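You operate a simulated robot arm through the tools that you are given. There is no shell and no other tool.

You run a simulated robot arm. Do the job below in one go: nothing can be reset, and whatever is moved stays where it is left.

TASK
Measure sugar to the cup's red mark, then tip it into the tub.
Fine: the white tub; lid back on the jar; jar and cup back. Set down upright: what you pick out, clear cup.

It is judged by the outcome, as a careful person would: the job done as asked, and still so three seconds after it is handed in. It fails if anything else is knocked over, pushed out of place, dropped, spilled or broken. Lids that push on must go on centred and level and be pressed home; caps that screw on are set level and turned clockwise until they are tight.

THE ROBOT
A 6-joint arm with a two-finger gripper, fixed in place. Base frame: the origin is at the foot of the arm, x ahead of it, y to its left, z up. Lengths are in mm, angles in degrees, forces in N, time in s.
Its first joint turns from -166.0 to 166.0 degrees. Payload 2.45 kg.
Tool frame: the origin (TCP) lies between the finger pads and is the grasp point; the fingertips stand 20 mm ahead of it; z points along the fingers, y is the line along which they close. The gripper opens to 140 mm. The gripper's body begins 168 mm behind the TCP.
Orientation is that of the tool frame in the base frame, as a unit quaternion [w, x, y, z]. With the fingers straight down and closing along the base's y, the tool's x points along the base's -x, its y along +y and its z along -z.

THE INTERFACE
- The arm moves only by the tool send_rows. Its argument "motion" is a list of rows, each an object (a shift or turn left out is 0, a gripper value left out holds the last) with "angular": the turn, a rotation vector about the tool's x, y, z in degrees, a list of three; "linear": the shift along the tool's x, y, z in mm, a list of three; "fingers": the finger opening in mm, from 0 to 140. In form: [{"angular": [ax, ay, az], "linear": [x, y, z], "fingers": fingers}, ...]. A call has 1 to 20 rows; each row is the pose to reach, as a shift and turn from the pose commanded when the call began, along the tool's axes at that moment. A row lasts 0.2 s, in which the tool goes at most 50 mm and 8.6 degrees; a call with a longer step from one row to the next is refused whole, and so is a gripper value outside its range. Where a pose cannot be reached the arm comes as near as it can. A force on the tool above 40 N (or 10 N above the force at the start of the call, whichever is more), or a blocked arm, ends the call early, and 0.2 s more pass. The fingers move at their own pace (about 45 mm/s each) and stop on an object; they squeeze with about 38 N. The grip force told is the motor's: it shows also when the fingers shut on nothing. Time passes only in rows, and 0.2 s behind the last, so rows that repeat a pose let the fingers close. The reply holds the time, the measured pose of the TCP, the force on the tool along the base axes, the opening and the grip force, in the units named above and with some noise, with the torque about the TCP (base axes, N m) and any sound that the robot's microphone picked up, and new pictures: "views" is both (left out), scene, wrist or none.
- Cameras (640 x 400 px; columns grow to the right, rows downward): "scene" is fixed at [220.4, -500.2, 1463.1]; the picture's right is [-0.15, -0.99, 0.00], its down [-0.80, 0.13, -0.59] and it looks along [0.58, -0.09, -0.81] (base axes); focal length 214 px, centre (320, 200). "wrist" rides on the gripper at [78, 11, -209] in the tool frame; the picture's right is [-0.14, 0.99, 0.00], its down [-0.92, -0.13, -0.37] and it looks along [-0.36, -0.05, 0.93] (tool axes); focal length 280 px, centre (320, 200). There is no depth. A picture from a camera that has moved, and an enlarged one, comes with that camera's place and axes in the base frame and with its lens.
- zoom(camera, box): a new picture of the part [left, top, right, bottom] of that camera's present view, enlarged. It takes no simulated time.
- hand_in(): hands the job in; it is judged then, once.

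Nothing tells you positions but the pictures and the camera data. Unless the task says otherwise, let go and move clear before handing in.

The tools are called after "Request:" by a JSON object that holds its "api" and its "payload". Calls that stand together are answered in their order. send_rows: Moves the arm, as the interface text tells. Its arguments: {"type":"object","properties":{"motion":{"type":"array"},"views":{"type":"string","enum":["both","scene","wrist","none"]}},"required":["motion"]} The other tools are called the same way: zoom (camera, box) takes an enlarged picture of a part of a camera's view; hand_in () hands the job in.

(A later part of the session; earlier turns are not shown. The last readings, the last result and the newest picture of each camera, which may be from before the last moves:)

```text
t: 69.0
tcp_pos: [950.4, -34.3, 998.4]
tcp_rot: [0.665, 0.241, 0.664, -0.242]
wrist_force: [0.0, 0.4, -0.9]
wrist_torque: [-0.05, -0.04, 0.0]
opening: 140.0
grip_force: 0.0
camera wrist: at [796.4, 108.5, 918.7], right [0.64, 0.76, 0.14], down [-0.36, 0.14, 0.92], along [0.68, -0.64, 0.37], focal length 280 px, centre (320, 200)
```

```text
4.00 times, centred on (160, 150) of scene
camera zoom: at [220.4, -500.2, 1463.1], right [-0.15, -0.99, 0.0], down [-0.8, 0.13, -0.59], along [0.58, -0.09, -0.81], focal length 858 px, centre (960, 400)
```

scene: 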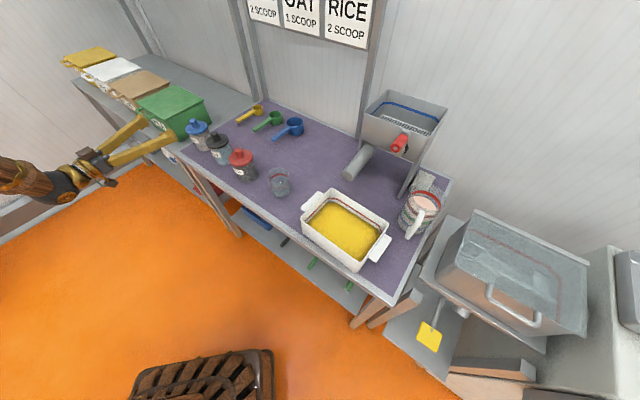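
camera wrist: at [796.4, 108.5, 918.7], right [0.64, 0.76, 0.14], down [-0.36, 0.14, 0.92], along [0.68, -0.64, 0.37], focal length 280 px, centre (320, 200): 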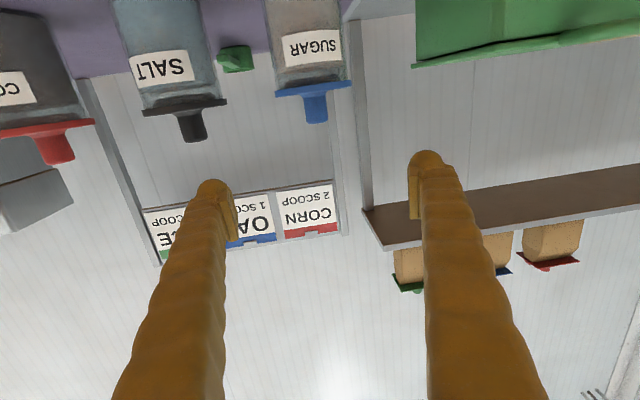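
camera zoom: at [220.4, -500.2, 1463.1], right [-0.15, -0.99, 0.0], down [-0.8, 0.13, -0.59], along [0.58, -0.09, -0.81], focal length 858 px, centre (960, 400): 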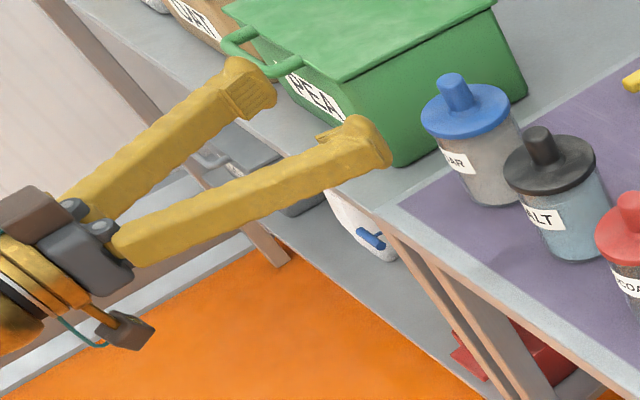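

This gives the knob axis at about (1048,-114), the lid disc top at z≈919 and the knob top at ≈952. The lid has an inner plug, so it pushes on. I'll narrow the fingers, drop to z≈944 and advance partway to check.

Request:
{"api": "send_rows", "payload": {"motion": [{"linear": [20, 1, 0], "fingers": 80}, {"linear": [40, 2, 0], "fingers": 80}, {"linear": [54, 2, 0], "fingers": 80}, {"linear": [54, 2, 20]}, {"linear": [54, 2, 40]}, {"linear": [54, 2, 55]}, {"linear": [54, 2, 55]}], "views": "both"}}

```text
t: 70.6
tcp_pos: [992.9, -68.4, 945.9]
tcp_rot: [0.664, 0.242, 0.664, -0.243]
wrist_force: [-0.1, 0.1, 0.0]
wrist_torque: [-0.01, 0.03, 0.0]
opening: 79.8
grip_force: 0.1
camera wrist: at [838.1, 73.7, 866.8], right [0.64, 0.76, 0.14], down [-0.36, 0.14, 0.92], along [0.68, -0.64, 0.37], focal length 280 px, centre (320, 200)
```

scene: 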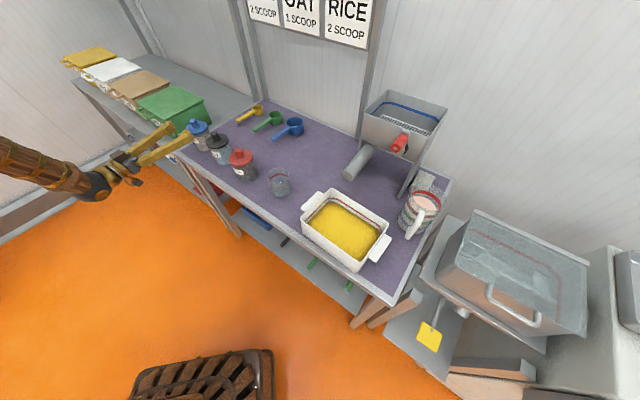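
wrist: 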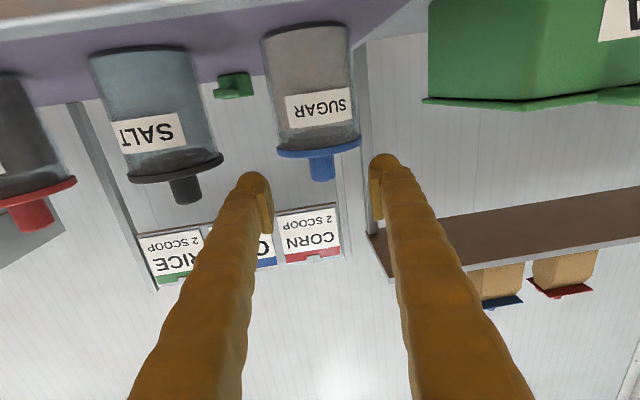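

Request:
{"api": "zoom", "payload": {"camera": "wrist", "box": [240, 10, 400, 210]}}

Request:
{"api": "zoom", "payload": {"camera": "scene", "box": [130, 100, 230, 165]}}

```text
2.00 times, centred on (320, 110) of wrist
camera zoom: at [838.1, 73.7, 866.8], right [0.64, 0.76, 0.14], down [-0.36, 0.14, 0.92], along [0.68, -0.64, 0.37], focal length 561 px, centre (320, 380)
```

zoom: 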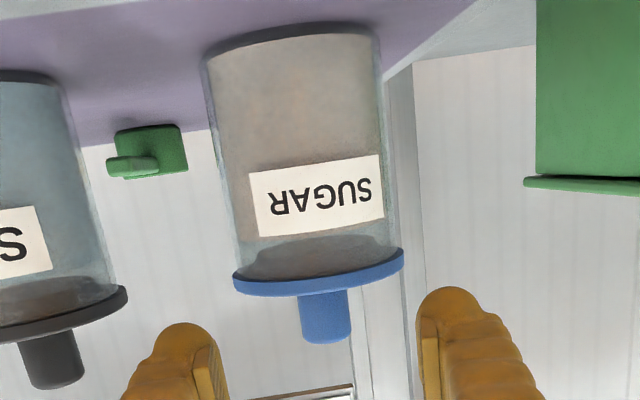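

```text
6.15 times, centred on (180, 132) of scene
camera zoom: at [220.4, -500.2, 1463.1], right [-0.15, -0.99, 0.0], down [-0.8, 0.13, -0.59], along [0.58, -0.09, -0.81], focal length 1320 px, centre (1182, 615)
```

zoom: 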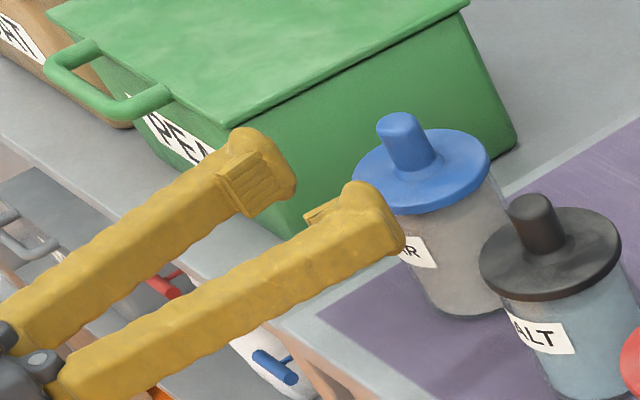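

The knob axis is at about (1049,-114) and the finger bottoms clear the disc by around 7 mm. I'll advance 72 mm over the lid, straddling the knob, and then check.

Request:
{"api": "send_rows", "payload": {"motion": [{"linear": [2, 1, 18]}, {"linear": [2, 1, 36]}, {"linear": [2, 1, 54]}, {"linear": [2, 1, 71]}, {"linear": [2, 1, 71]}], "views": "both"}}

Request:
{"api": "zoom", "payload": {"camera": "wrist", "box": [220, 60, 420, 260]}}

Request:
{"api": "zoom", "payload": {"camera": "scene", "box": [150, 100, 250, 165]}}

```text
t: 71.8
tcp_pos: [1047.4, -114.3, 943.9]
tcp_rot: [0.665, 0.241, 0.665, -0.242]
wrist_force: [0.9, 0.6, -0.2]
wrist_torque: [-0.03, 0.0, -0.02]
opening: 79.8
grip_force: 0.3
camera wrist: at [893.4, 28.5, 864.1], right [0.64, 0.76, 0.14], down [-0.36, 0.14, 0.92], along [0.68, -0.64, 0.37], focal length 280 px, centre (320, 200)
```

scene: 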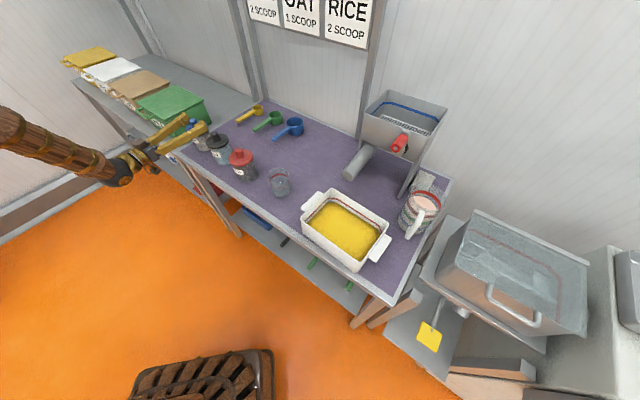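
wrist: 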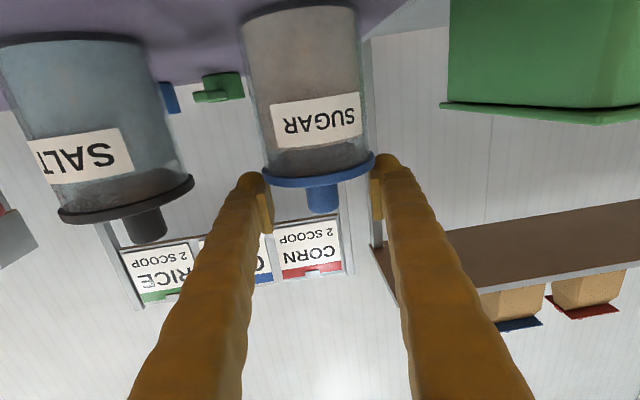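

```text
2.00 times, centred on (320, 160) of wrist
camera zoom: at [893.4, 28.5, 864.1], right [0.64, 0.76, 0.14], down [-0.36, 0.14, 0.92], along [0.68, -0.64, 0.37], focal length 561 px, centre (320, 280)
```

zoom: 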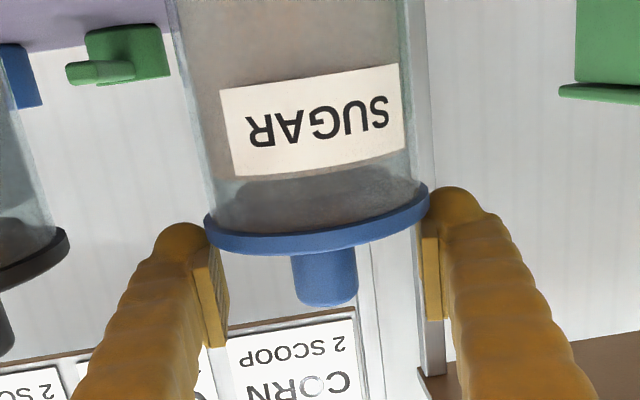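

```text
6.15 times, centred on (200, 132) of scene
camera zoom: at [220.4, -500.2, 1463.1], right [-0.15, -0.99, 0.0], down [-0.8, 0.13, -0.59], along [0.58, -0.09, -0.81], focal length 1320 px, centre (1058, 615)
```

zoom: 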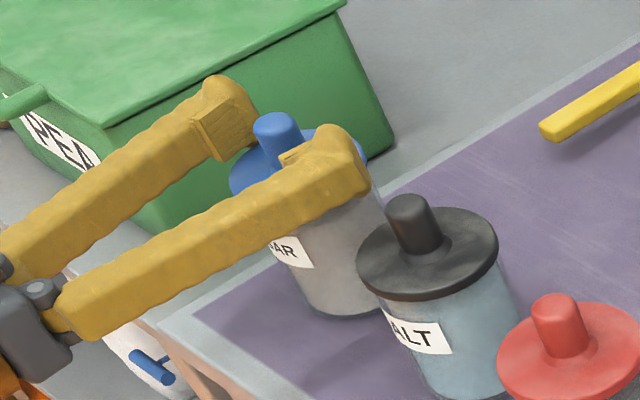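

The knob is centred between the pads, so I'll close on it.

Request:
{"api": "send_rows", "payload": {"motion": [{"fingers": 10}, {"fingers": 10}, {"fingers": 10}, {"fingers": 10}, {"fingers": 10}, {"fingers": 10}], "views": "wrist"}}

```text
t: 73.2
tcp_pos: [1047.4, -113.9, 942.7]
tcp_rot: [0.665, 0.24, 0.664, -0.242]
wrist_force: [5.1, 3.3, 6.4]
wrist_torque: [0.22, -0.3, -0.03]
opening: 21.1
grip_force: 37.6
camera wrist: at [893.3, 28.8, 864.4], right [0.64, 0.76, 0.14], down [-0.36, 0.14, 0.92], along [0.68, -0.64, 0.37], focal length 280 px, centre (320, 200)
```

wrist: 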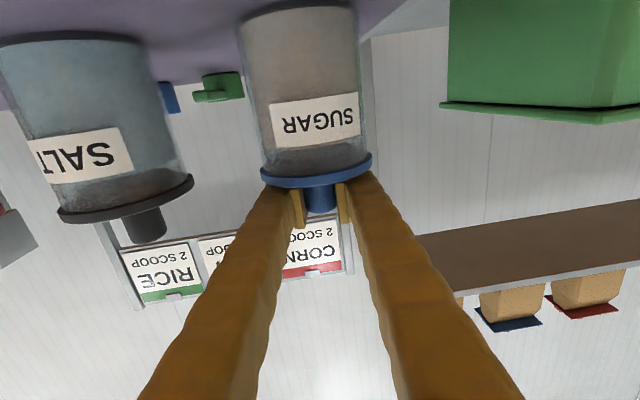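

The knob is gripped (21 mm). I'll pull straight up in small steps to see whether the lid comes off.

Request:
{"api": "send_rows", "payload": {"motion": [{"linear": [-2, 0, 0]}, {"linear": [-4, 0, 0]}, {"linear": [-6, 0, 0]}, {"linear": [-8, 0, 0]}], "views": "both"}}

Request:
{"api": "zoom", "payload": {"camera": "wrist", "box": [220, 0, 420, 230]}}

```text
t: 74.2
tcp_pos: [1047.8, -114.6, 953.2]
tcp_rot: [0.665, 0.24, 0.665, -0.243]
wrist_force: [-0.2, -0.5, 0.5]
wrist_torque: [-0.01, -0.01, -0.01]
opening: 21.3
grip_force: 38.4
heard: snap
camera wrist: at [893.2, 29.2, 872.3], right [0.64, 0.76, 0.14], down [-0.36, 0.14, 0.92], along [0.68, -0.64, 0.37], focal length 280 px, centre (320, 200)
```

scene: 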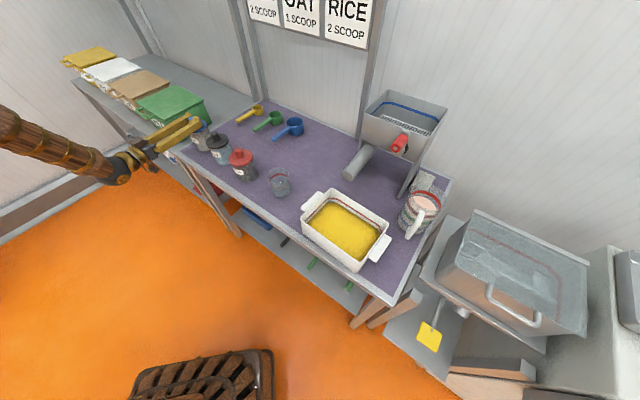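
wrist: 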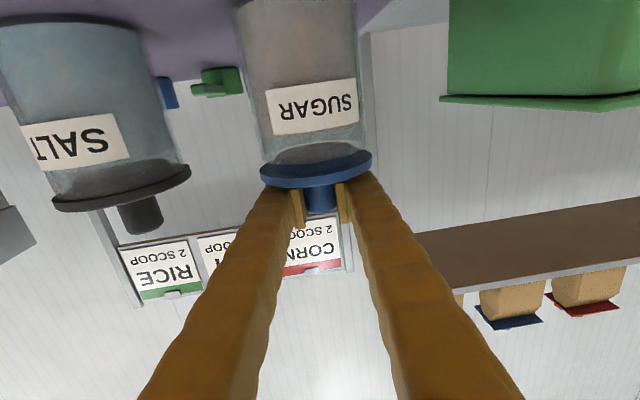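

```text
1.74 times, centred on (320, 115) of wrist
camera zoom: at [893.2, 29.2, 872.3], right [0.64, 0.76, 0.14], down [-0.36, 0.14, 0.92], along [0.68, -0.64, 0.37], focal length 488 px, centre (320, 348)
```

zoom: 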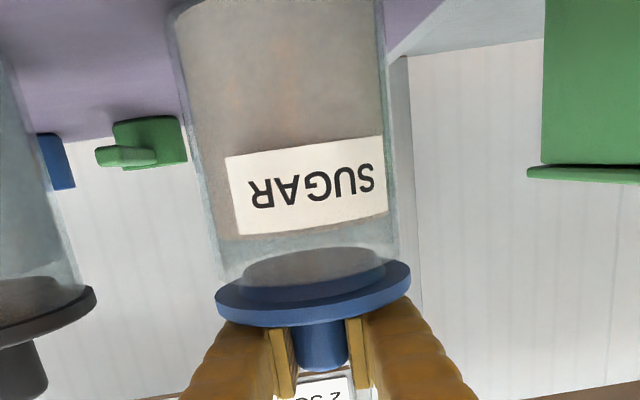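

"Snap": the lid is free and in the gripper. I'll lift it well clear and carry it level to an empty patch between the cup and the tub, around (709,-522), which also keeps the camera off the bench edge.

Request:
{"api": "send_rows", "payload": {"motion": [{"linear": [-10, 0, 0]}, {"linear": [-30, 0, 0]}, {"linear": [-60, 0, 0]}, {"linear": [-90, 0, 0]}, {"linear": [-90, -30, 0]}, {"linear": [-90, -70, 0]}, {"linear": [-90, -110, 0]}, {"linear": [-90, -150, 0]}, {"linear": [-90, -190, 0]}, {"linear": [-90, -230, 0]}, {"linear": [-90, -270, 0]}, {"linear": [-90, -310, 0]}, {"linear": [-90, -350, 0]}, {"linear": [-90, -390, 0]}, {"linear": [-90, -430, 0]}, {"linear": [-90, -470, 0]}, {"linear": [-90, -505, 0]}, {"linear": [-90, -530, 3]}, {"linear": [-90, -530, 3]}], "views": "both"}}

Request:
{"api": "zoom", "payload": {"camera": "scene", "box": [220, 130, 400, 260]}}

Request:
{"api": "zoom", "payload": {"camera": "scene", "box": [150, 100, 250, 165]}}

```text
t: 78.2
tcp_pos: [736.3, -487.6, 1053.3]
tcp_rot: [0.646, 0.253, 0.665, -0.275]
wrist_force: [0.0, -0.4, -0.2]
wrist_torque: [-0.03, 0.0, 0.0]
opening: 20.9
grip_force: 38.2
out of reach, approached as far as the arm can: row 14, 15, 16, 17, 18, 19
camera wrist: at [588.3, -336.2, 977.0], right [0.69, 0.72, 0.1], down [-0.32, 0.18, 0.93], along [0.65, -0.67, 0.35], focal length 280 px, centre (320, 200)
```

scene: 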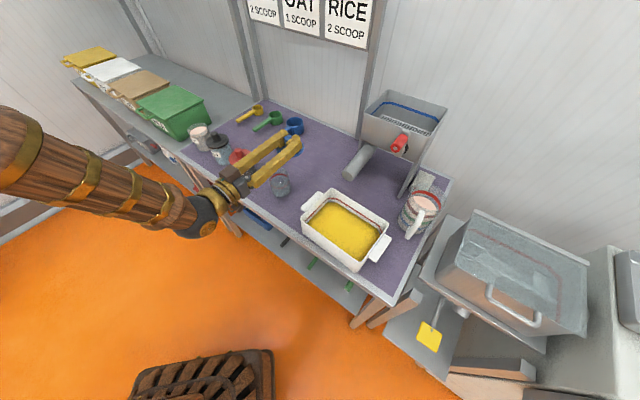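
wrist: 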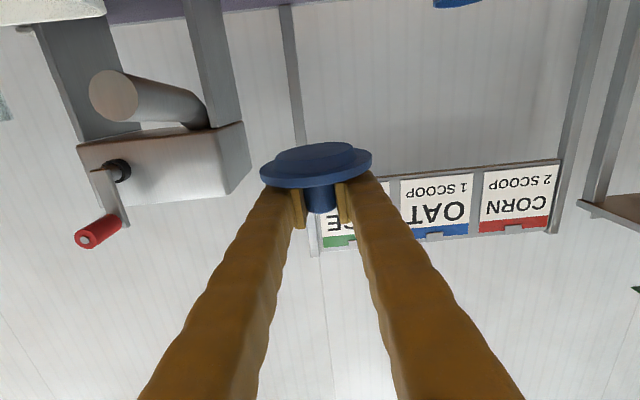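

```text
3.08 times, centred on (310, 195) of scene
camera zoom: at [220.4, -500.2, 1463.1], right [-0.15, -0.99, 0.0], down [-0.8, 0.13, -0.59], along [0.58, -0.09, -0.81], focal length 660 px, centre (351, 215)
```

zoom: 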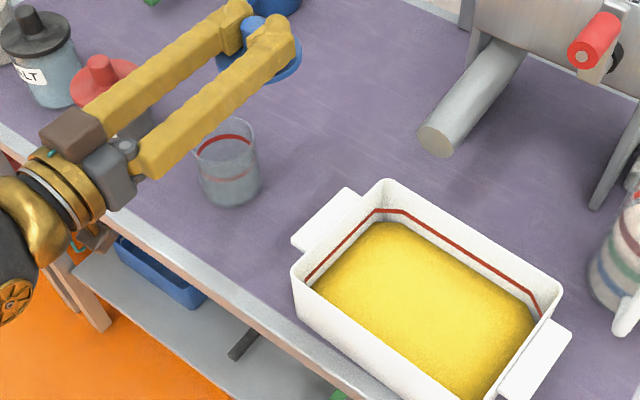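

```text
6.15 times, centred on (200, 132) of scene
camera zoom: at [220.4, -500.2, 1463.1], right [-0.15, -0.99, 0.0], down [-0.8, 0.13, -0.59], along [0.58, -0.09, -0.81], focal length 1320 px, centre (1058, 615)
```

zoom: 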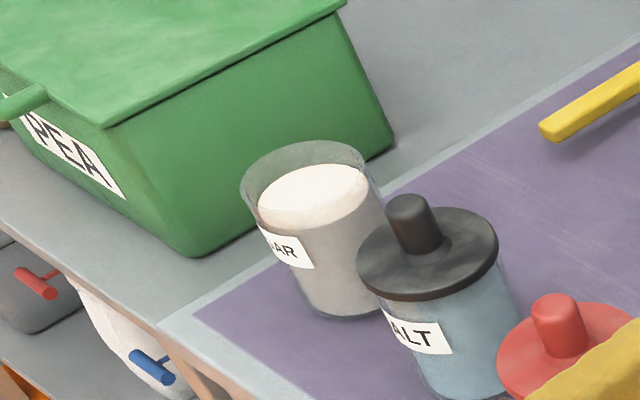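

The jar is open and the sugar surface sits about 15 mm below the rim. The sideways carry hit a wrist limit near alignment. I'll switch wrist branch in free space: tool down first, align with the arm plane, then pitch up straight through.

Request:
{"api": "send_rows", "payload": {"motion": [{"angular": [0, 8, 0], "linear": [-10, 0, 0]}, {"angular": [0, 16, 0], "linear": [-25, 0, 0]}, {"angular": [0, 24, 0], "linear": [-40, 0, 0]}, {"angular": [0, 32, 0], "linear": [-50, 0, 0]}, {"angular": [0, 40, 0], "linear": [-50, 0, 0]}, {"angular": [0, 48, 0], "linear": [-50, 0, 0]}, {"angular": [0, 56, 0], "linear": [-50, 0, 0]}, {"angular": [0, 64, 0], "linear": [-50, 0, 0]}, {"angular": [0, 72, 0], "linear": [-50, 0, 0]}, {"angular": [0, 80, 0], "linear": [-50, 0, 0]}, {"angular": [0, 88, 0], "linear": [-50, 0, 0]}, {"angular": [0, 88, 0], "linear": [-50, 0, 0]}], "views": "scene"}}

```text
t: 80.8
tcp_pos: [739.3, -485.9, 1107.7]
tcp_rot: [0.004, 0.373, 0.928, -0.021]
wrist_force: [-0.1, 0.3, -0.1]
wrist_torque: [0.04, 0.0, 0.01]
opening: 21.2
grip_force: 38.7
out of reach, approached as far as the arm can: row 6
```

scene: 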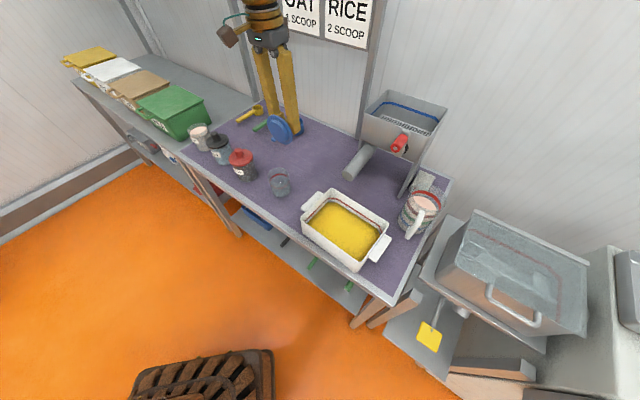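

It's tool-down again with the lid held firmly. Next I'll level it and align the heading with the arm plane (-33.3°), then pitch straight up through to 20° above horizontal.

Request:
{"api": "send_rows", "payload": {"motion": [{"angular": [-1, 0.7, -5.2]}, {"angular": [-2, 1.3, -10.4]}, {"angular": [-2, 1.3, -10.4]}], "views": "none"}}

Request:
{"api": "send_rows", "payload": {"motion": [{"angular": [0, -8.5, 0]}, {"angular": [0, -17, 0]}, {"angular": [0, -25.5, 0]}, {"angular": [0, -34, 0]}, {"angular": [0, -42.5, 0]}, {"angular": [0, -51, 0]}, {"angular": [0, -59.5, 0]}, {"angular": [0, -68, 0]}, {"angular": [0, -76.5, 0]}, {"angular": [0, -85, 0]}, {"angular": [0, -93.5, 0]}, {"angular": [0, -102, 0]}, {"angular": [0, -110, 0]}, {"angular": [0, -110, 0]}], "views": "scene"}}

```text
t: 81.6
tcp_pos: [739.0, -486.7, 1107.5]
tcp_rot: [-0.003, 0.288, 0.958, -0.002]
wrist_force: [0.0, 0.2, -0.8]
wrist_torque: [0.03, 0.01, 0.01]
opening: 21.1
grip_force: 37.8
```

```text
t: 84.6
tcp_pos: [739.0, -484.9, 1107.7]
tcp_rot: [0.784, 0.163, 0.551, -0.236]
wrist_force: [0.1, 0.6, 0.6]
wrist_torque: [0.06, -0.02, -0.02]
opening: 21.7
grip_force: 38.2
```

scene: 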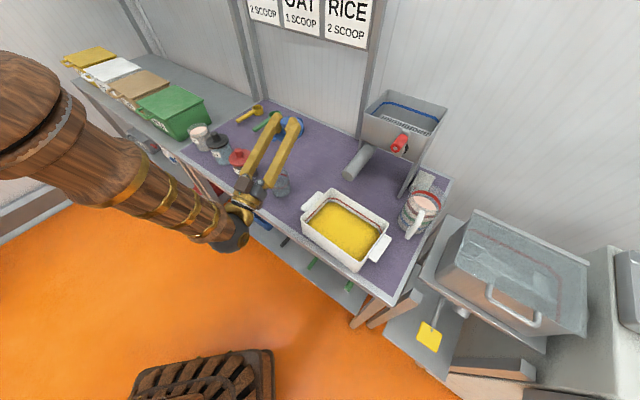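

The branch switch went through with no limits hit. I'll translate toward the parking spot, then level to horizontal and set the heading to -45°.

Request:
{"api": "send_rows", "payload": {"motion": [{"linear": [23, -12, -10]}, {"linear": [46, -24, -19]}, {"linear": [69, -36, -29]}, {"linear": [92, -47, -39]}, {"linear": [92, -47, -39]}], "views": "none"}}

Request:
{"api": "send_rows", "payload": {"motion": [{"angular": [0, 7, 0]}, {"angular": [0, 14, 0]}, {"angular": [0, 20, 0]}, {"angular": [0, 20, 0]}], "views": "none"}}

Request:
{"api": "send_rows", "payload": {"motion": [{"angular": [6, 0, 0]}, {"angular": [11.7, 0, 0]}, {"angular": [11.7, 0, 0]}], "views": "both"}}

```text
t: 85.8
tcp_pos: [708.8, -521.5, 1006.4]
tcp_rot: [0.783, 0.164, 0.552, -0.237]
wrist_force: [-0.9, -0.3, -0.7]
wrist_torque: [0.01, 0.01, 0.02]
opening: 21.2
grip_force: 38.3
```

```text
t: 86.8
tcp_pos: [708.1, -521.0, 1008.4]
tcp_rot: [0.675, 0.202, 0.679, -0.204]
wrist_force: [-0.3, 0.5, 0.2]
wrist_torque: [0.02, 0.01, 0.03]
opening: 21.2
grip_force: 38.6
```

```text
t: 87.6
tcp_pos: [708.0, -522.1, 1007.2]
tcp_rot: [0.651, 0.27, 0.655, -0.272]
wrist_force: [-0.7, -0.2, -0.3]
wrist_torque: [0.0, 0.01, 0.02]
opening: 21.2
grip_force: 38.1
camera wrist: at [567.3, -365.2, 928.5], right [0.7, 0.7, 0.13], down [-0.34, 0.17, 0.92], along [0.62, -0.69, 0.36], focal length 280 px, centre (320, 200)
```

scene: 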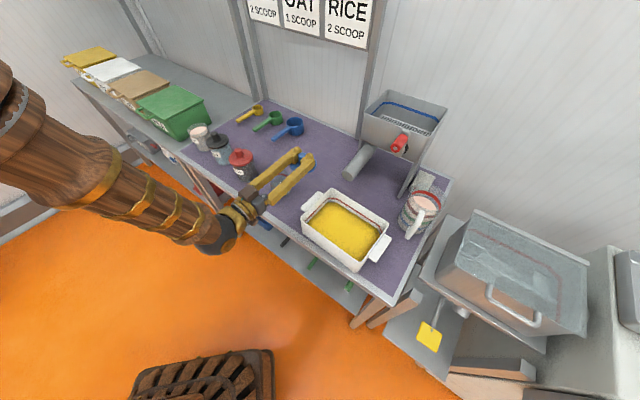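
wrist: 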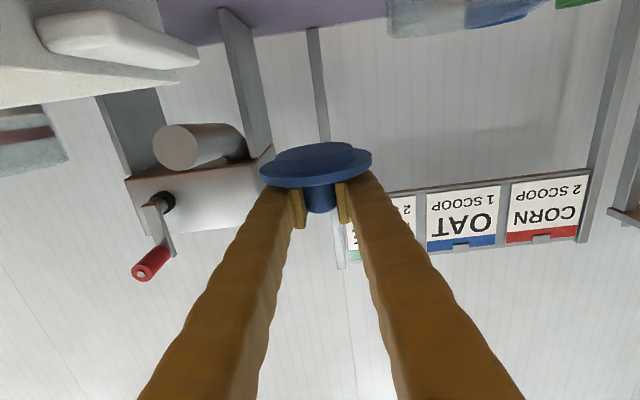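

I'll zoom to check the clearances around the parking spot before lowering.

Request:
{"api": "zoom", "payload": {"camera": "scene", "box": [240, 130, 360, 230]}}

Request:
{"api": "zoom", "payload": {"camera": "wrist", "box": [0, 0, 640, 200]}}

```text
4.00 times, centred on (300, 180) of scene
camera zoom: at [220.4, -500.2, 1463.1], right [-0.15, -0.99, 0.0], down [-0.8, 0.13, -0.59], along [0.58, -0.09, -0.81], focal length 858 px, centre (400, 280)
```

zoom: 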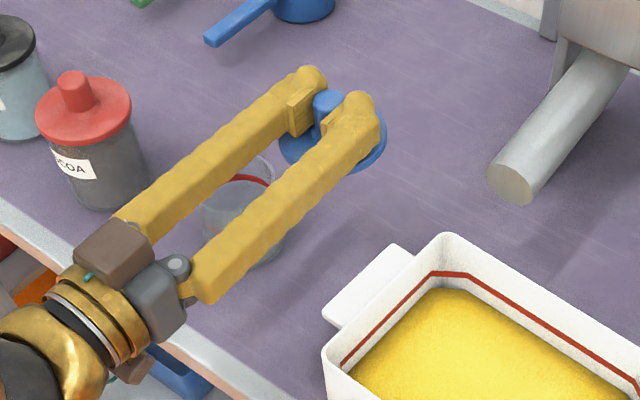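

```text
1.00 times, centred on (320, 100) of wrist (not enlarged: the box is as wide or as high as the picture)
camera zoom: at [567.3, -365.2, 928.5], right [0.7, 0.7, 0.13], down [-0.34, 0.17, 0.92], along [0.62, -0.69, 0.36], focal length 280 px, centre (320, 300)
```

zoom: 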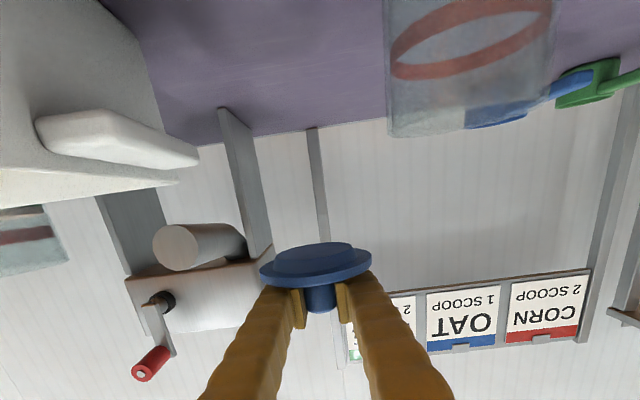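

The clearances look good: about 16–19 mm from the lid to the cup and handle, and the camera stays ahead of the bench edge. I'll lower to just above the table.

Request:
{"api": "send_rows", "payload": {"motion": [{"linear": [25, 0, 0]}, {"linear": [50, 0, 0]}, {"linear": [75, 0, 0]}, {"linear": [100, 0, 0]}, {"linear": [120, 0, 0]}, {"linear": [130, 0, 0]}, {"linear": [130, 0, 0]}], "views": "both"}}

Request:
{"api": "zoom", "payload": {"camera": "scene", "box": [240, 130, 360, 230]}}

```text
t: 89.2
tcp_pos: [707.8, -522.0, 876.9]
tcp_rot: [0.651, 0.27, 0.655, -0.273]
wrist_force: [-0.7, -0.8, -0.5]
wrist_torque: [0.02, 0.02, 0.0]
opening: 20.9
grip_force: 38.0
camera wrist: at [566.5, -365.7, 798.8], right [0.7, 0.7, 0.13], down [-0.34, 0.17, 0.92], along [0.62, -0.69, 0.36], focal length 280 px, centre (320, 200)
```

scene: 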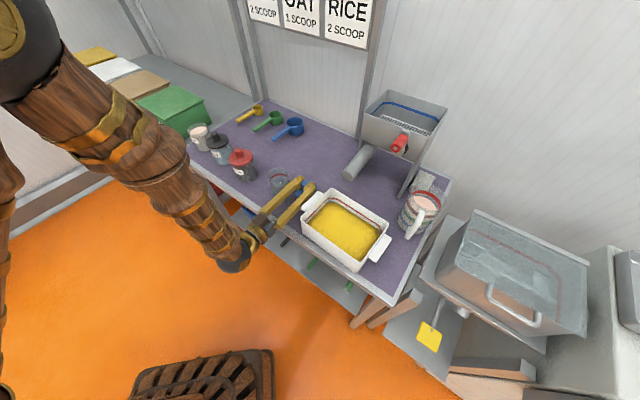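
wrist: 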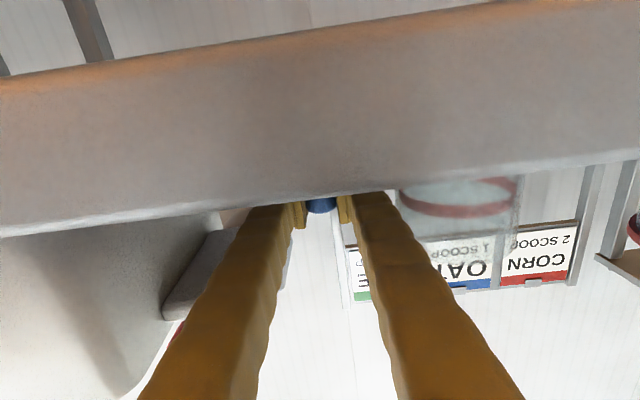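

```text
4.00 times, centred on (300, 180) of scene
camera zoom: at [220.4, -500.2, 1463.1], right [-0.15, -0.99, 0.0], down [-0.8, 0.13, -0.59], along [0.58, -0.09, -0.81], focal length 858 px, centre (400, 280)
```

zoom: 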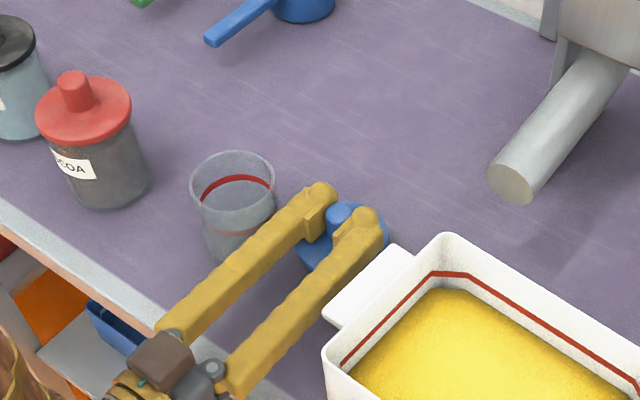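

The camera clears the bench front edge and the lid hovers between the cup and the tub. I'll lower slowly, watching for contact.

Request:
{"api": "send_rows", "payload": {"motion": [{"linear": [5, 0, 0]}, {"linear": [9, 0, 0]}, {"linear": [12, 0, 0]}, {"linear": [14, 0, 0]}, {"linear": [14, 0, 0]}], "views": "none"}}

Request:
{"api": "send_rows", "payload": {"motion": [{"linear": [1, 0, 0]}, {"linear": [2, 0, 0]}, {"linear": [3, 0, 0]}, {"linear": [3, 0, 0]}], "views": "scene"}}

```text
t: 90.4
tcp_pos: [707.2, -522.0, 862.4]
tcp_rot: [0.651, 0.27, 0.655, -0.272]
wrist_force: [-0.3, 0.2, -0.7]
wrist_torque: [-0.01, 0.02, -0.02]
opening: 21.1
grip_force: 37.9
```

```text
t: 91.4
tcp_pos: [707.7, -521.6, 859.8]
tcp_rot: [0.651, 0.27, 0.655, -0.273]
wrist_force: [-0.5, -0.3, -0.1]
wrist_torque: [0.0, 0.01, 0.01]
opening: 20.9
grip_force: 37.7
```

scene: 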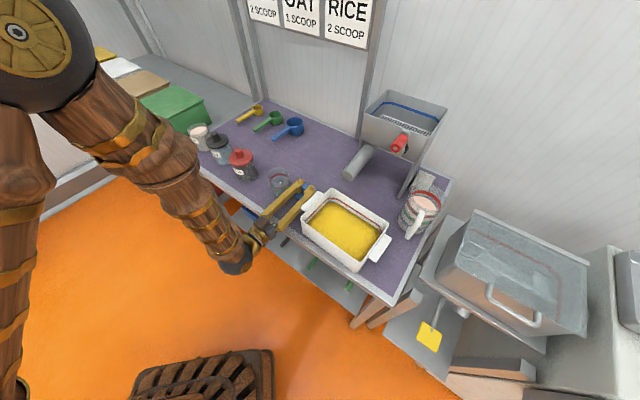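

No contact yet at z≈860, so I'll keep going in 1 mm steps.

Request:
{"api": "send_rows", "payload": {"motion": [{"linear": [1, 0, 0]}, {"linear": [2, 0, 0]}, {"linear": [3, 0, 0]}, {"linear": [3, 0, 0]}], "views": "none"}}

Request:
{"api": "send_rows", "payload": {"motion": [{"linear": [1, 0, 0]}, {"linear": [2, 0, 0]}, {"linear": [2, 0, 0]}], "views": "none"}}

Request:
{"api": "zoom", "payload": {"camera": "scene", "box": [260, 150, 340, 220]}}

```text
t: 92.4
tcp_pos: [708.1, -521.0, 856.7]
tcp_rot: [0.65, 0.27, 0.655, -0.273]
wrist_force: [-0.1, 0.2, -0.3]
wrist_torque: [-0.01, -0.02, 0.01]
opening: 20.6
grip_force: 38.2
```

```text
t: 93.2
tcp_pos: [707.5, -521.5, 856.1]
tcp_rot: [0.652, 0.27, 0.654, -0.272]
wrist_force: [0.9, 1.8, 13.9]
wrist_torque: [0.22, 0.13, -0.03]
opening: 20.5
grip_force: 38.1
```

```text
5.71 times, centred on (300, 185) of scene
camera zoom: at [220.4, -500.2, 1463.1], right [-0.15, -0.99, 0.0], down [-0.8, 0.13, -0.59], along [0.58, -0.09, -0.81], focal length 1226 px, centre (434, 286)
```

zoom: 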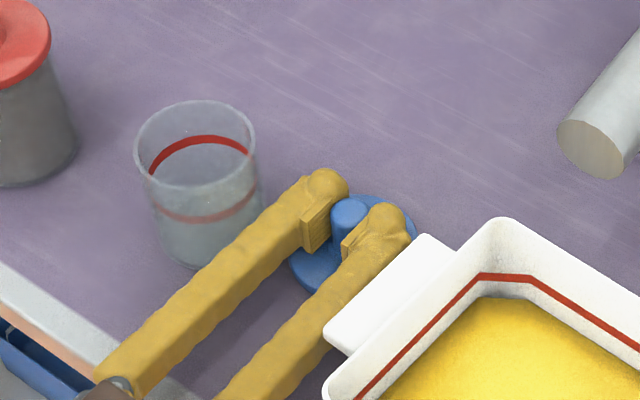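

There's contact at TCP z≈856 with about 14 N, so the lid is on the table. I'll ease off 1 mm, open a little and back straight out.

Request:
{"api": "send_rows", "payload": {"motion": [{"linear": [-1, 0, 0]}, {"linear": [-1, 0, 0], "fingers": 44}, {"linear": [-1, 0, 0], "fingers": 44}, {"linear": [-1, 0, 0], "fingers": 44}], "views": "scene"}}

Request:
{"api": "zoom", "payload": {"camera": "scene", "box": [260, 150, 340, 220]}}

```text
t: 94.2
tcp_pos: [708.1, -522.3, 854.6]
tcp_rot: [0.651, 0.27, 0.655, -0.273]
wrist_force: [-0.9, -0.8, 4.9]
wrist_torque: [-0.02, -0.05, -0.01]
opening: 41.6
grip_force: 0.0
```

scene: 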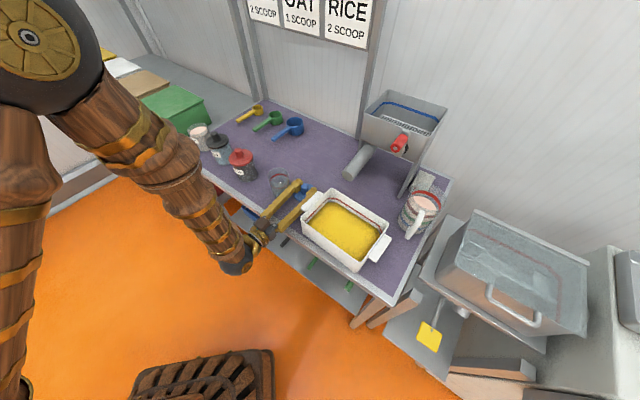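

```text
5.71 times, centred on (300, 185) of scene
camera zoom: at [220.4, -500.2, 1463.1], right [-0.15, -0.99, 0.0], down [-0.8, 0.13, -0.59], along [0.58, -0.09, -0.81], focal length 1226 px, centre (434, 286)
```

zoom: 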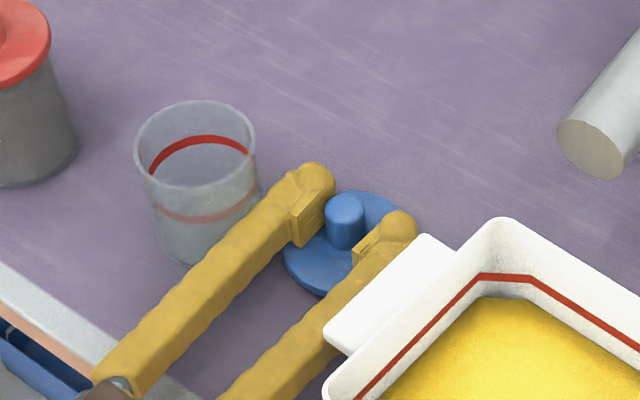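

A small residual upward force remains, probably a finger grazing the disc. I'll raise 3 mm and check before backing out.

Request:
{"api": "send_rows", "payload": {"motion": [{"linear": [-2, 0, 0]}, {"linear": [-3, 0, 0]}, {"linear": [-3, 0, 0]}], "views": "none"}}

Request:
{"api": "send_rows", "payload": {"motion": [{"linear": [0, 0, -10]}, {"linear": [0, 0, -25]}, {"linear": [0, 0, -50]}, {"linear": [0, 0, -80]}, {"linear": [0, 0, -110]}, {"linear": [0, 0, -110]}], "views": "scene"}}

Request:
{"api": "zoom", "payload": {"camera": "scene", "box": [260, 150, 340, 220]}}

```text
t: 95.0
tcp_pos: [707.4, -523.9, 859.2]
tcp_rot: [0.651, 0.271, 0.655, -0.273]
wrist_force: [-0.7, 0.3, -0.3]
wrist_torque: [0.01, -0.04, -0.01]
opening: 43.8
grip_force: 0.0
```

```text
t: 96.4
tcp_pos: [651.4, -456.5, 855.3]
tcp_rot: [0.651, 0.269, 0.656, -0.272]
wrist_force: [1.0, -0.2, -0.6]
wrist_torque: [-0.02, -0.03, -0.03]
opening: 44.1
grip_force: 0.1
out of reach, approached as far as the arm can: row 5, 6
```

scene: 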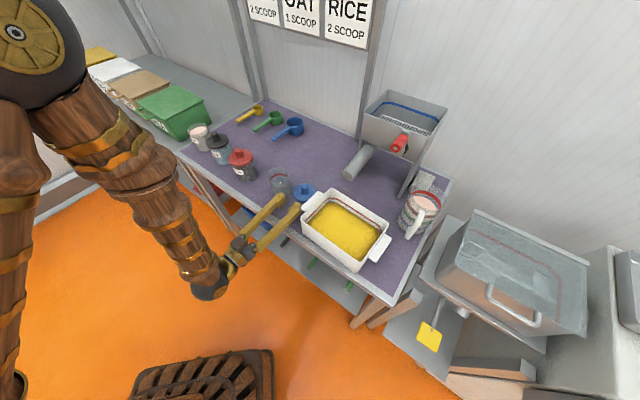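

```text
5.71 times, centred on (300, 185) of scene
camera zoom: at [220.4, -500.2, 1463.1], right [-0.15, -0.99, 0.0], down [-0.8, 0.13, -0.59], along [0.58, -0.09, -0.81], focal length 1226 px, centre (434, 286)
```

zoom: 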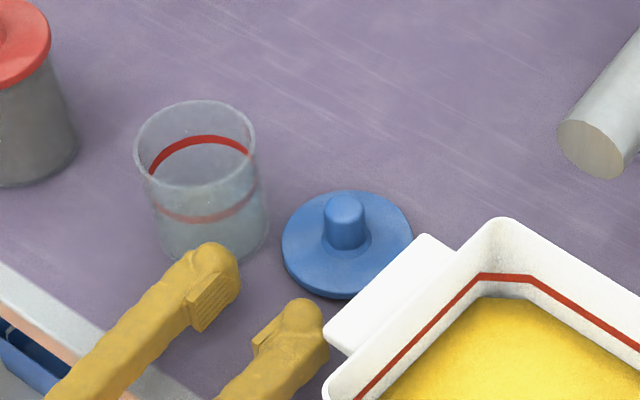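

The lid is resting flat between the cup and the tub. Next I'll go up and travel back to the open sugar jar, opening the fingers on the way.

Request:
{"api": "send_rows", "payload": {"motion": [{"linear": [-30, 0, 0]}, {"linear": [-70, 0, 0]}, {"linear": [-110, 0, 0]}, {"linear": [-155, 0, 0]}, {"linear": [-155, 40, -10]}, {"linear": [-155, 85, -18]}, {"linear": [-155, 130, -25]}, {"linear": [-155, 175, -32]}, {"linear": [-155, 220, -40]}, {"linear": [-155, 265, -48]}, {"linear": [-155, 310, -56]}, {"linear": [-155, 355, -62]}, {"linear": [-155, 400, -70], "fingers": 110}, {"linear": [-155, 445, -78], "fingers": 110}, {"linear": [-155, 485, -85], "fingers": 110}, {"linear": [-155, 523, -90], "fingers": 110}, {"linear": [-155, 523, -90], "fingers": 110}], "views": "both"}}

```text
t: 100.0
tcp_pos: [960.5, -23.4, 1006.8]
tcp_rot: [0.652, 0.27, 0.655, -0.272]
wrist_force: [-0.9, -0.1, 0.4]
wrist_torque: [-0.03, -0.02, 0.0]
opening: 109.8
grip_force: 0.0
out of reach, approached as far as the arm can: row 1, 2, 3
camera wrist: at [818.5, 132.9, 930.1], right [0.7, 0.7, 0.13], down [-0.34, 0.17, 0.92], along [0.62, -0.69, 0.36], focal length 280 px, centre (320, 200)
```

scene: 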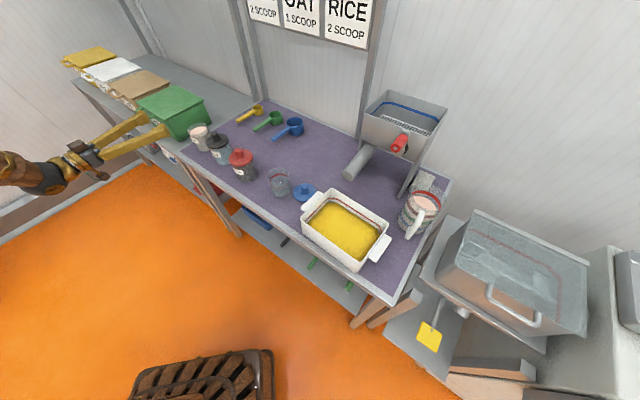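
wrist: 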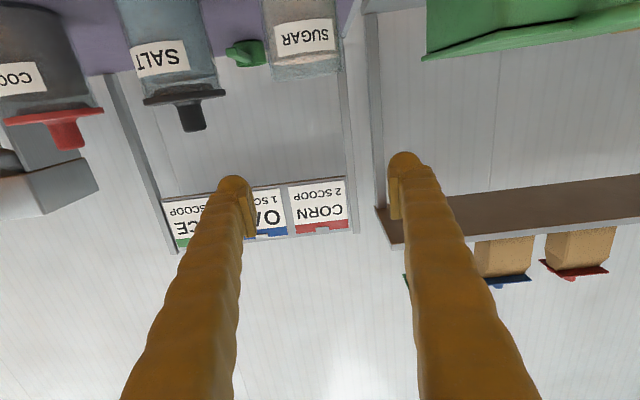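

Request:
{"api": "send_rows", "payload": {"motion": [{"linear": [35, 0, 0]}, {"linear": [70, 0, 0]}, {"linear": [105, 0, 0]}, {"linear": [135, 0, 0]}, {"linear": [145, 0, 0]}, {"linear": [145, 0, 0]}], "views": "both"}}

Request:
{"api": "zoom", "payload": {"camera": "wrist", "box": [200, 60, 440, 240]}}

Request:
{"api": "zoom", "payload": {"camera": "scene", "box": [120, 100, 240, 180]}}

```text
t: 101.4
tcp_pos: [958.8, -25.0, 864.4]
tcp_rot: [0.65, 0.27, 0.655, -0.273]
wrist_force: [0.2, 0.5, -0.4]
wrist_torque: [-0.01, 0.01, 0.0]
opening: 109.9
grip_force: 0.1
camera wrist: at [817.3, 131.1, 785.5], right [0.7, 0.7, 0.13], down [-0.34, 0.17, 0.92], along [0.62, -0.69, 0.36], focal length 280 px, centre (320, 200)
```

scene: 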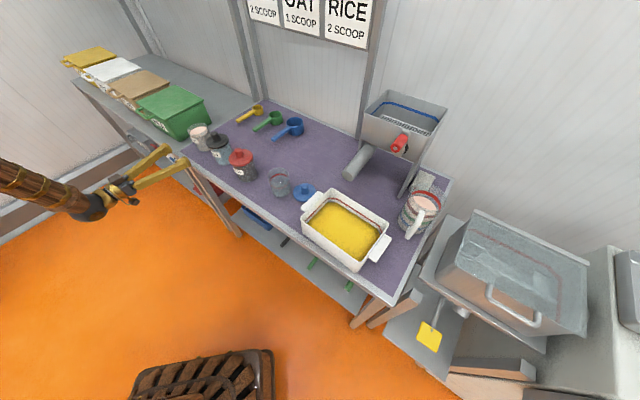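
wrist: 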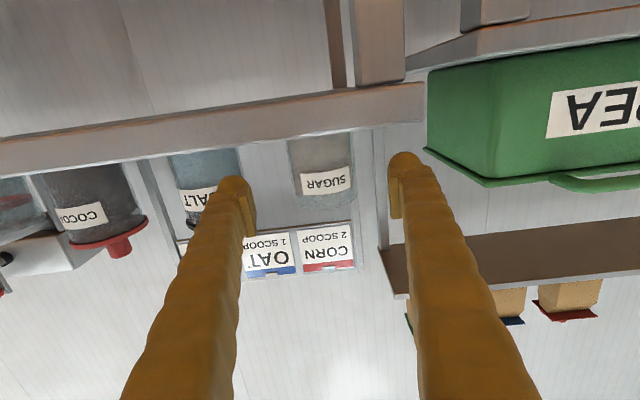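

```text
2.22 times, centred on (320, 150) of wrist
camera zoom: at [817.3, 131.1, 785.5], right [0.7, 0.7, 0.13], down [-0.34, 0.17, 0.92], along [0.62, -0.69, 0.36], focal length 623 px, centre (320, 311)
```

zoom: 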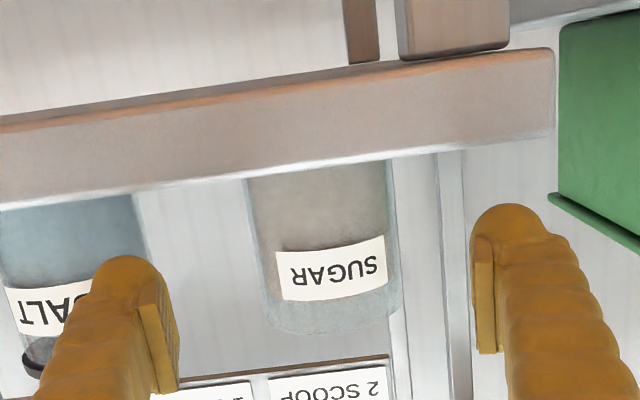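

```text
5.00 times, centred on (180, 140) of scene
camera zoom: at [220.4, -500.2, 1463.1], right [-0.15, -0.99, 0.0], down [-0.8, 0.13, -0.59], along [0.58, -0.09, -0.81], focal length 1072 px, centre (1020, 500)
```

zoom: 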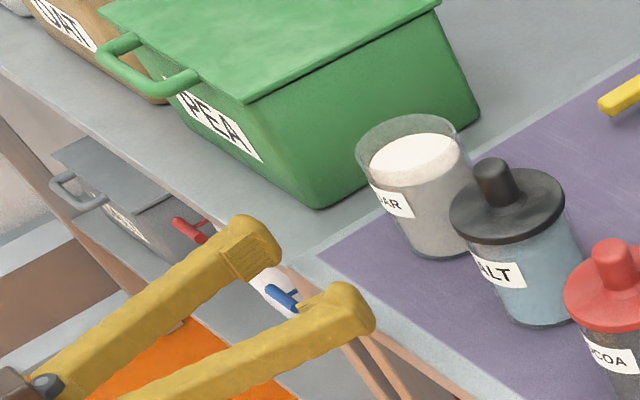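

The jar is centred within 2 mm, so I'll advance around it at mid-height.

Request:
{"api": "send_rows", "payload": {"motion": [{"linear": [1, 1, 25]}, {"linear": [1, 1, 50]}, {"linear": [1, 1, 75]}, {"linear": [1, 1.5, 100]}, {"linear": [1, 1.5, 115]}, {"linear": [1, 1.5, 126]}, {"linear": [1, 1.5, 126]}], "views": "both"}}

Request:
{"api": "zoom", "payload": {"camera": "wrist", "box": [200, 60, 440, 240]}}

Request:
{"api": "zoom", "payload": {"camera": "scene", "box": [150, 100, 250, 165]}}

```text
t: 103.0
tcp_pos: [1047.6, -112.6, 862.7]
tcp_rot: [0.651, 0.271, 0.655, -0.274]
wrist_force: [-0.6, 0.2, -0.4]
wrist_torque: [-0.01, -0.04, 0.01]
opening: 110.0
grip_force: 0.0
camera wrist: at [906.8, 44.0, 783.9], right [0.7, 0.7, 0.13], down [-0.34, 0.17, 0.92], along [0.62, -0.69, 0.36], focal length 280 px, centre (320, 200)
```

scene: 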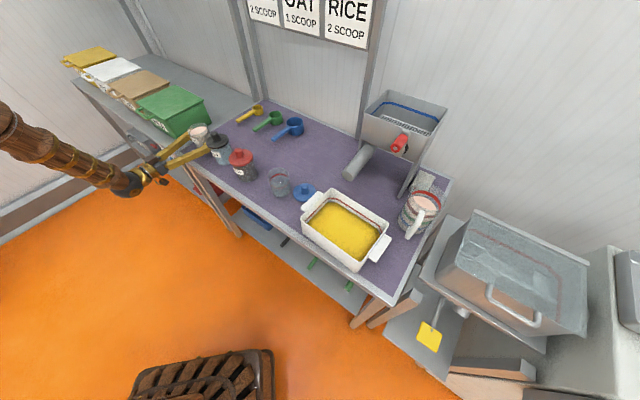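
wrist: 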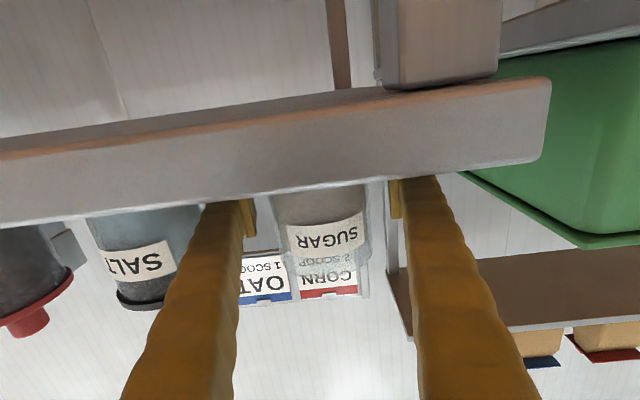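

```text
2.22 times, centred on (320, 150) of wrist
camera zoom: at [906.8, 44.0, 783.9], right [0.7, 0.7, 0.13], down [-0.34, 0.17, 0.92], along [0.62, -0.69, 0.36], focal length 623 px, centre (320, 311)
```

zoom: 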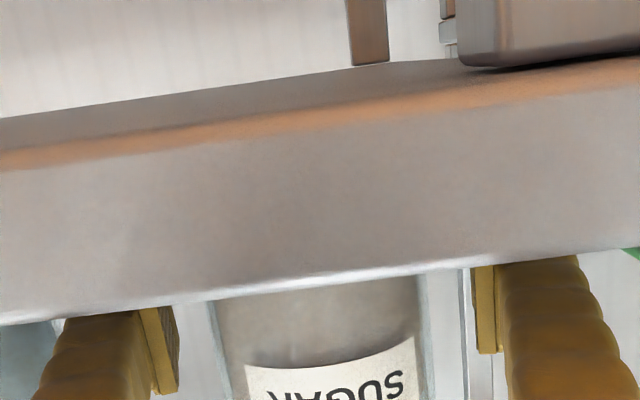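

```text
6.15 times, centred on (200, 132) of scene
camera zoom: at [220.4, -500.2, 1463.1], right [-0.15, -0.99, 0.0], down [-0.8, 0.13, -0.59], along [0.58, -0.09, -0.81], focal length 1320 px, centre (1058, 615)
```

zoom: 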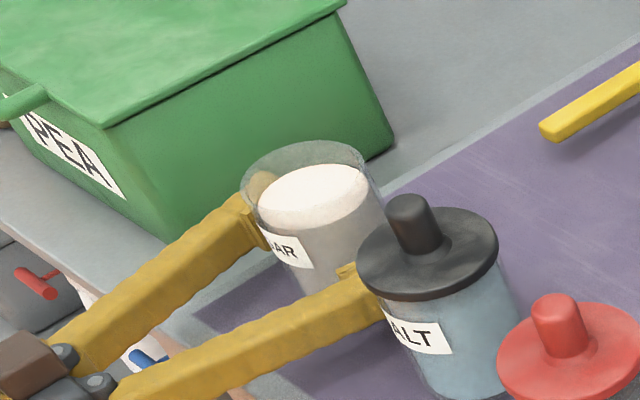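

The jar is well between the fingers, so I'll close the grip.

Request:
{"api": "send_rows", "payload": {"motion": [{"fingers": 60}, {"fingers": 60}, {"fingers": 60}, {"fingers": 60}, {"fingers": 60}], "views": "scene"}}

Request:
{"api": "zoom", "payload": {"camera": "scene", "box": [150, 100, 250, 165]}}

```text
t: 104.2
tcp_pos: [1048.3, -112.9, 862.6]
tcp_rot: [0.651, 0.27, 0.655, -0.272]
wrist_force: [-0.9, 0.6, 1.7]
wrist_torque: [0.14, -0.12, 0.12]
opening: 78.0
grip_force: 38.3
```

scene: 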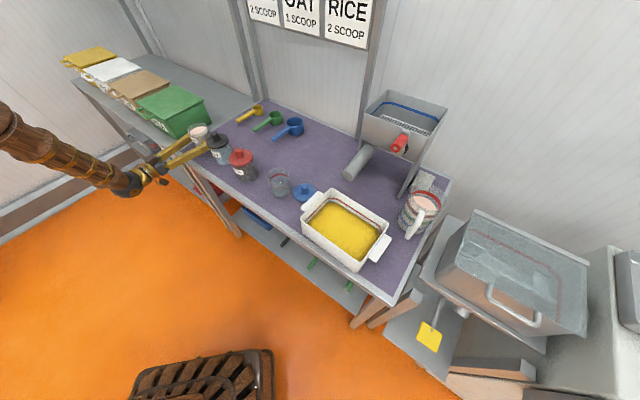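

```text
6.15 times, centred on (200, 132) of scene
camera zoom: at [220.4, -500.2, 1463.1], right [-0.15, -0.99, 0.0], down [-0.8, 0.13, -0.59], along [0.58, -0.09, -0.81], focal length 1320 px, centre (1058, 615)
```

zoom: 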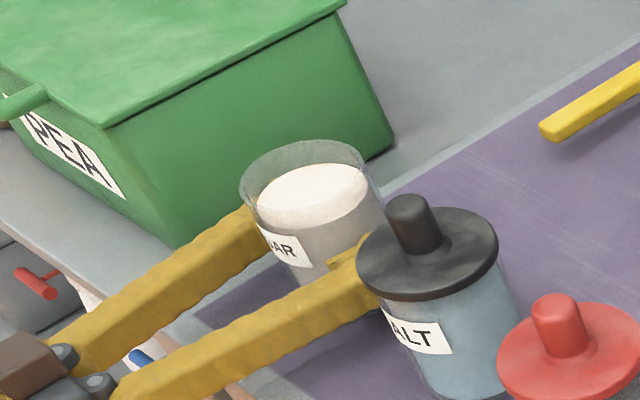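

The jar is gripped (78 mm). I'll lift it straight up gently and carry it level toward a spot just left of the cup.

Request:
{"api": "send_rows", "payload": {"motion": [{"linear": [-3, 0, 0]}, {"linear": [-10, 0, 0]}, {"linear": [-25, 0, 0]}, {"linear": [-45, 0, 0]}, {"linear": [-70, 0, 0]}, {"linear": [-95, 0, 0]}, {"linear": [-120, 0, 0]}, {"linear": [-140, 0, 0]}, {"linear": [-150, 0, 0]}, {"linear": [-150, 0, 0]}], "views": "both"}}

Request:
{"api": "zoom", "payload": {"camera": "scene", "box": [130, 70, 250, 165]}}

```text
t: 106.4
tcp_pos: [1049.4, -111.5, 1012.7]
tcp_rot: [0.651, 0.27, 0.655, -0.272]
wrist_force: [0.5, -0.6, -4.1]
wrist_torque: [0.02, 0.01, -0.01]
opening: 77.8
grip_force: 38.1
camera wrist: at [907.5, 44.4, 934.7], right [0.7, 0.7, 0.13], down [-0.34, 0.17, 0.92], along [0.62, -0.69, 0.36], focal length 280 px, centre (320, 200)
```

scene: 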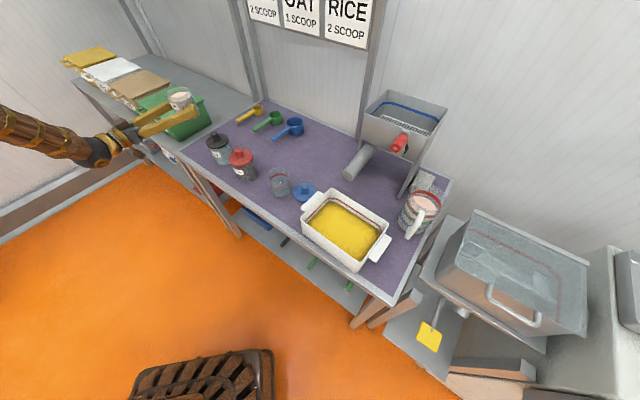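
wrist: 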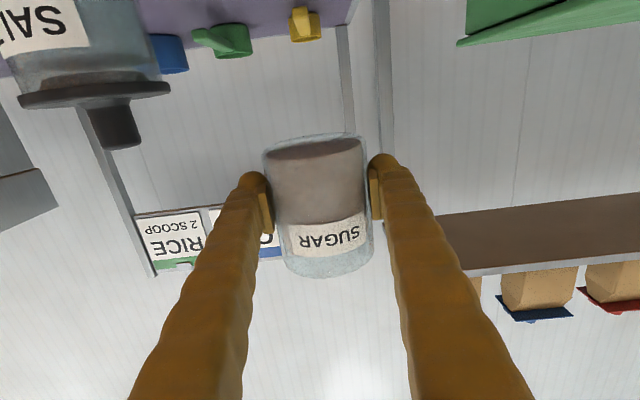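

```text
4.21 times, centred on (190, 118) of scene
camera zoom: at [220.4, -500.2, 1463.1], right [-0.15, -0.99, 0.0], down [-0.8, 0.13, -0.59], along [0.58, -0.09, -0.81], focal length 903 px, centre (867, 547)
```

zoom: 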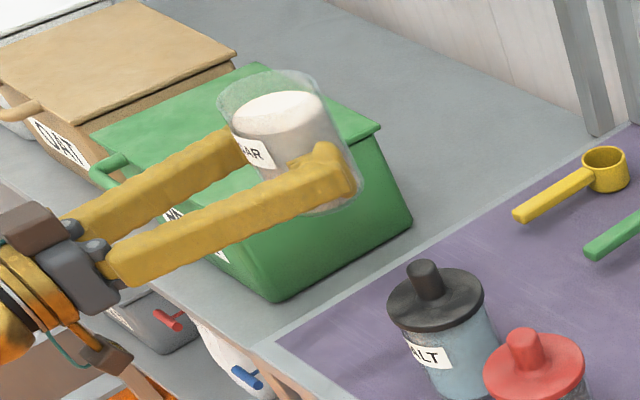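

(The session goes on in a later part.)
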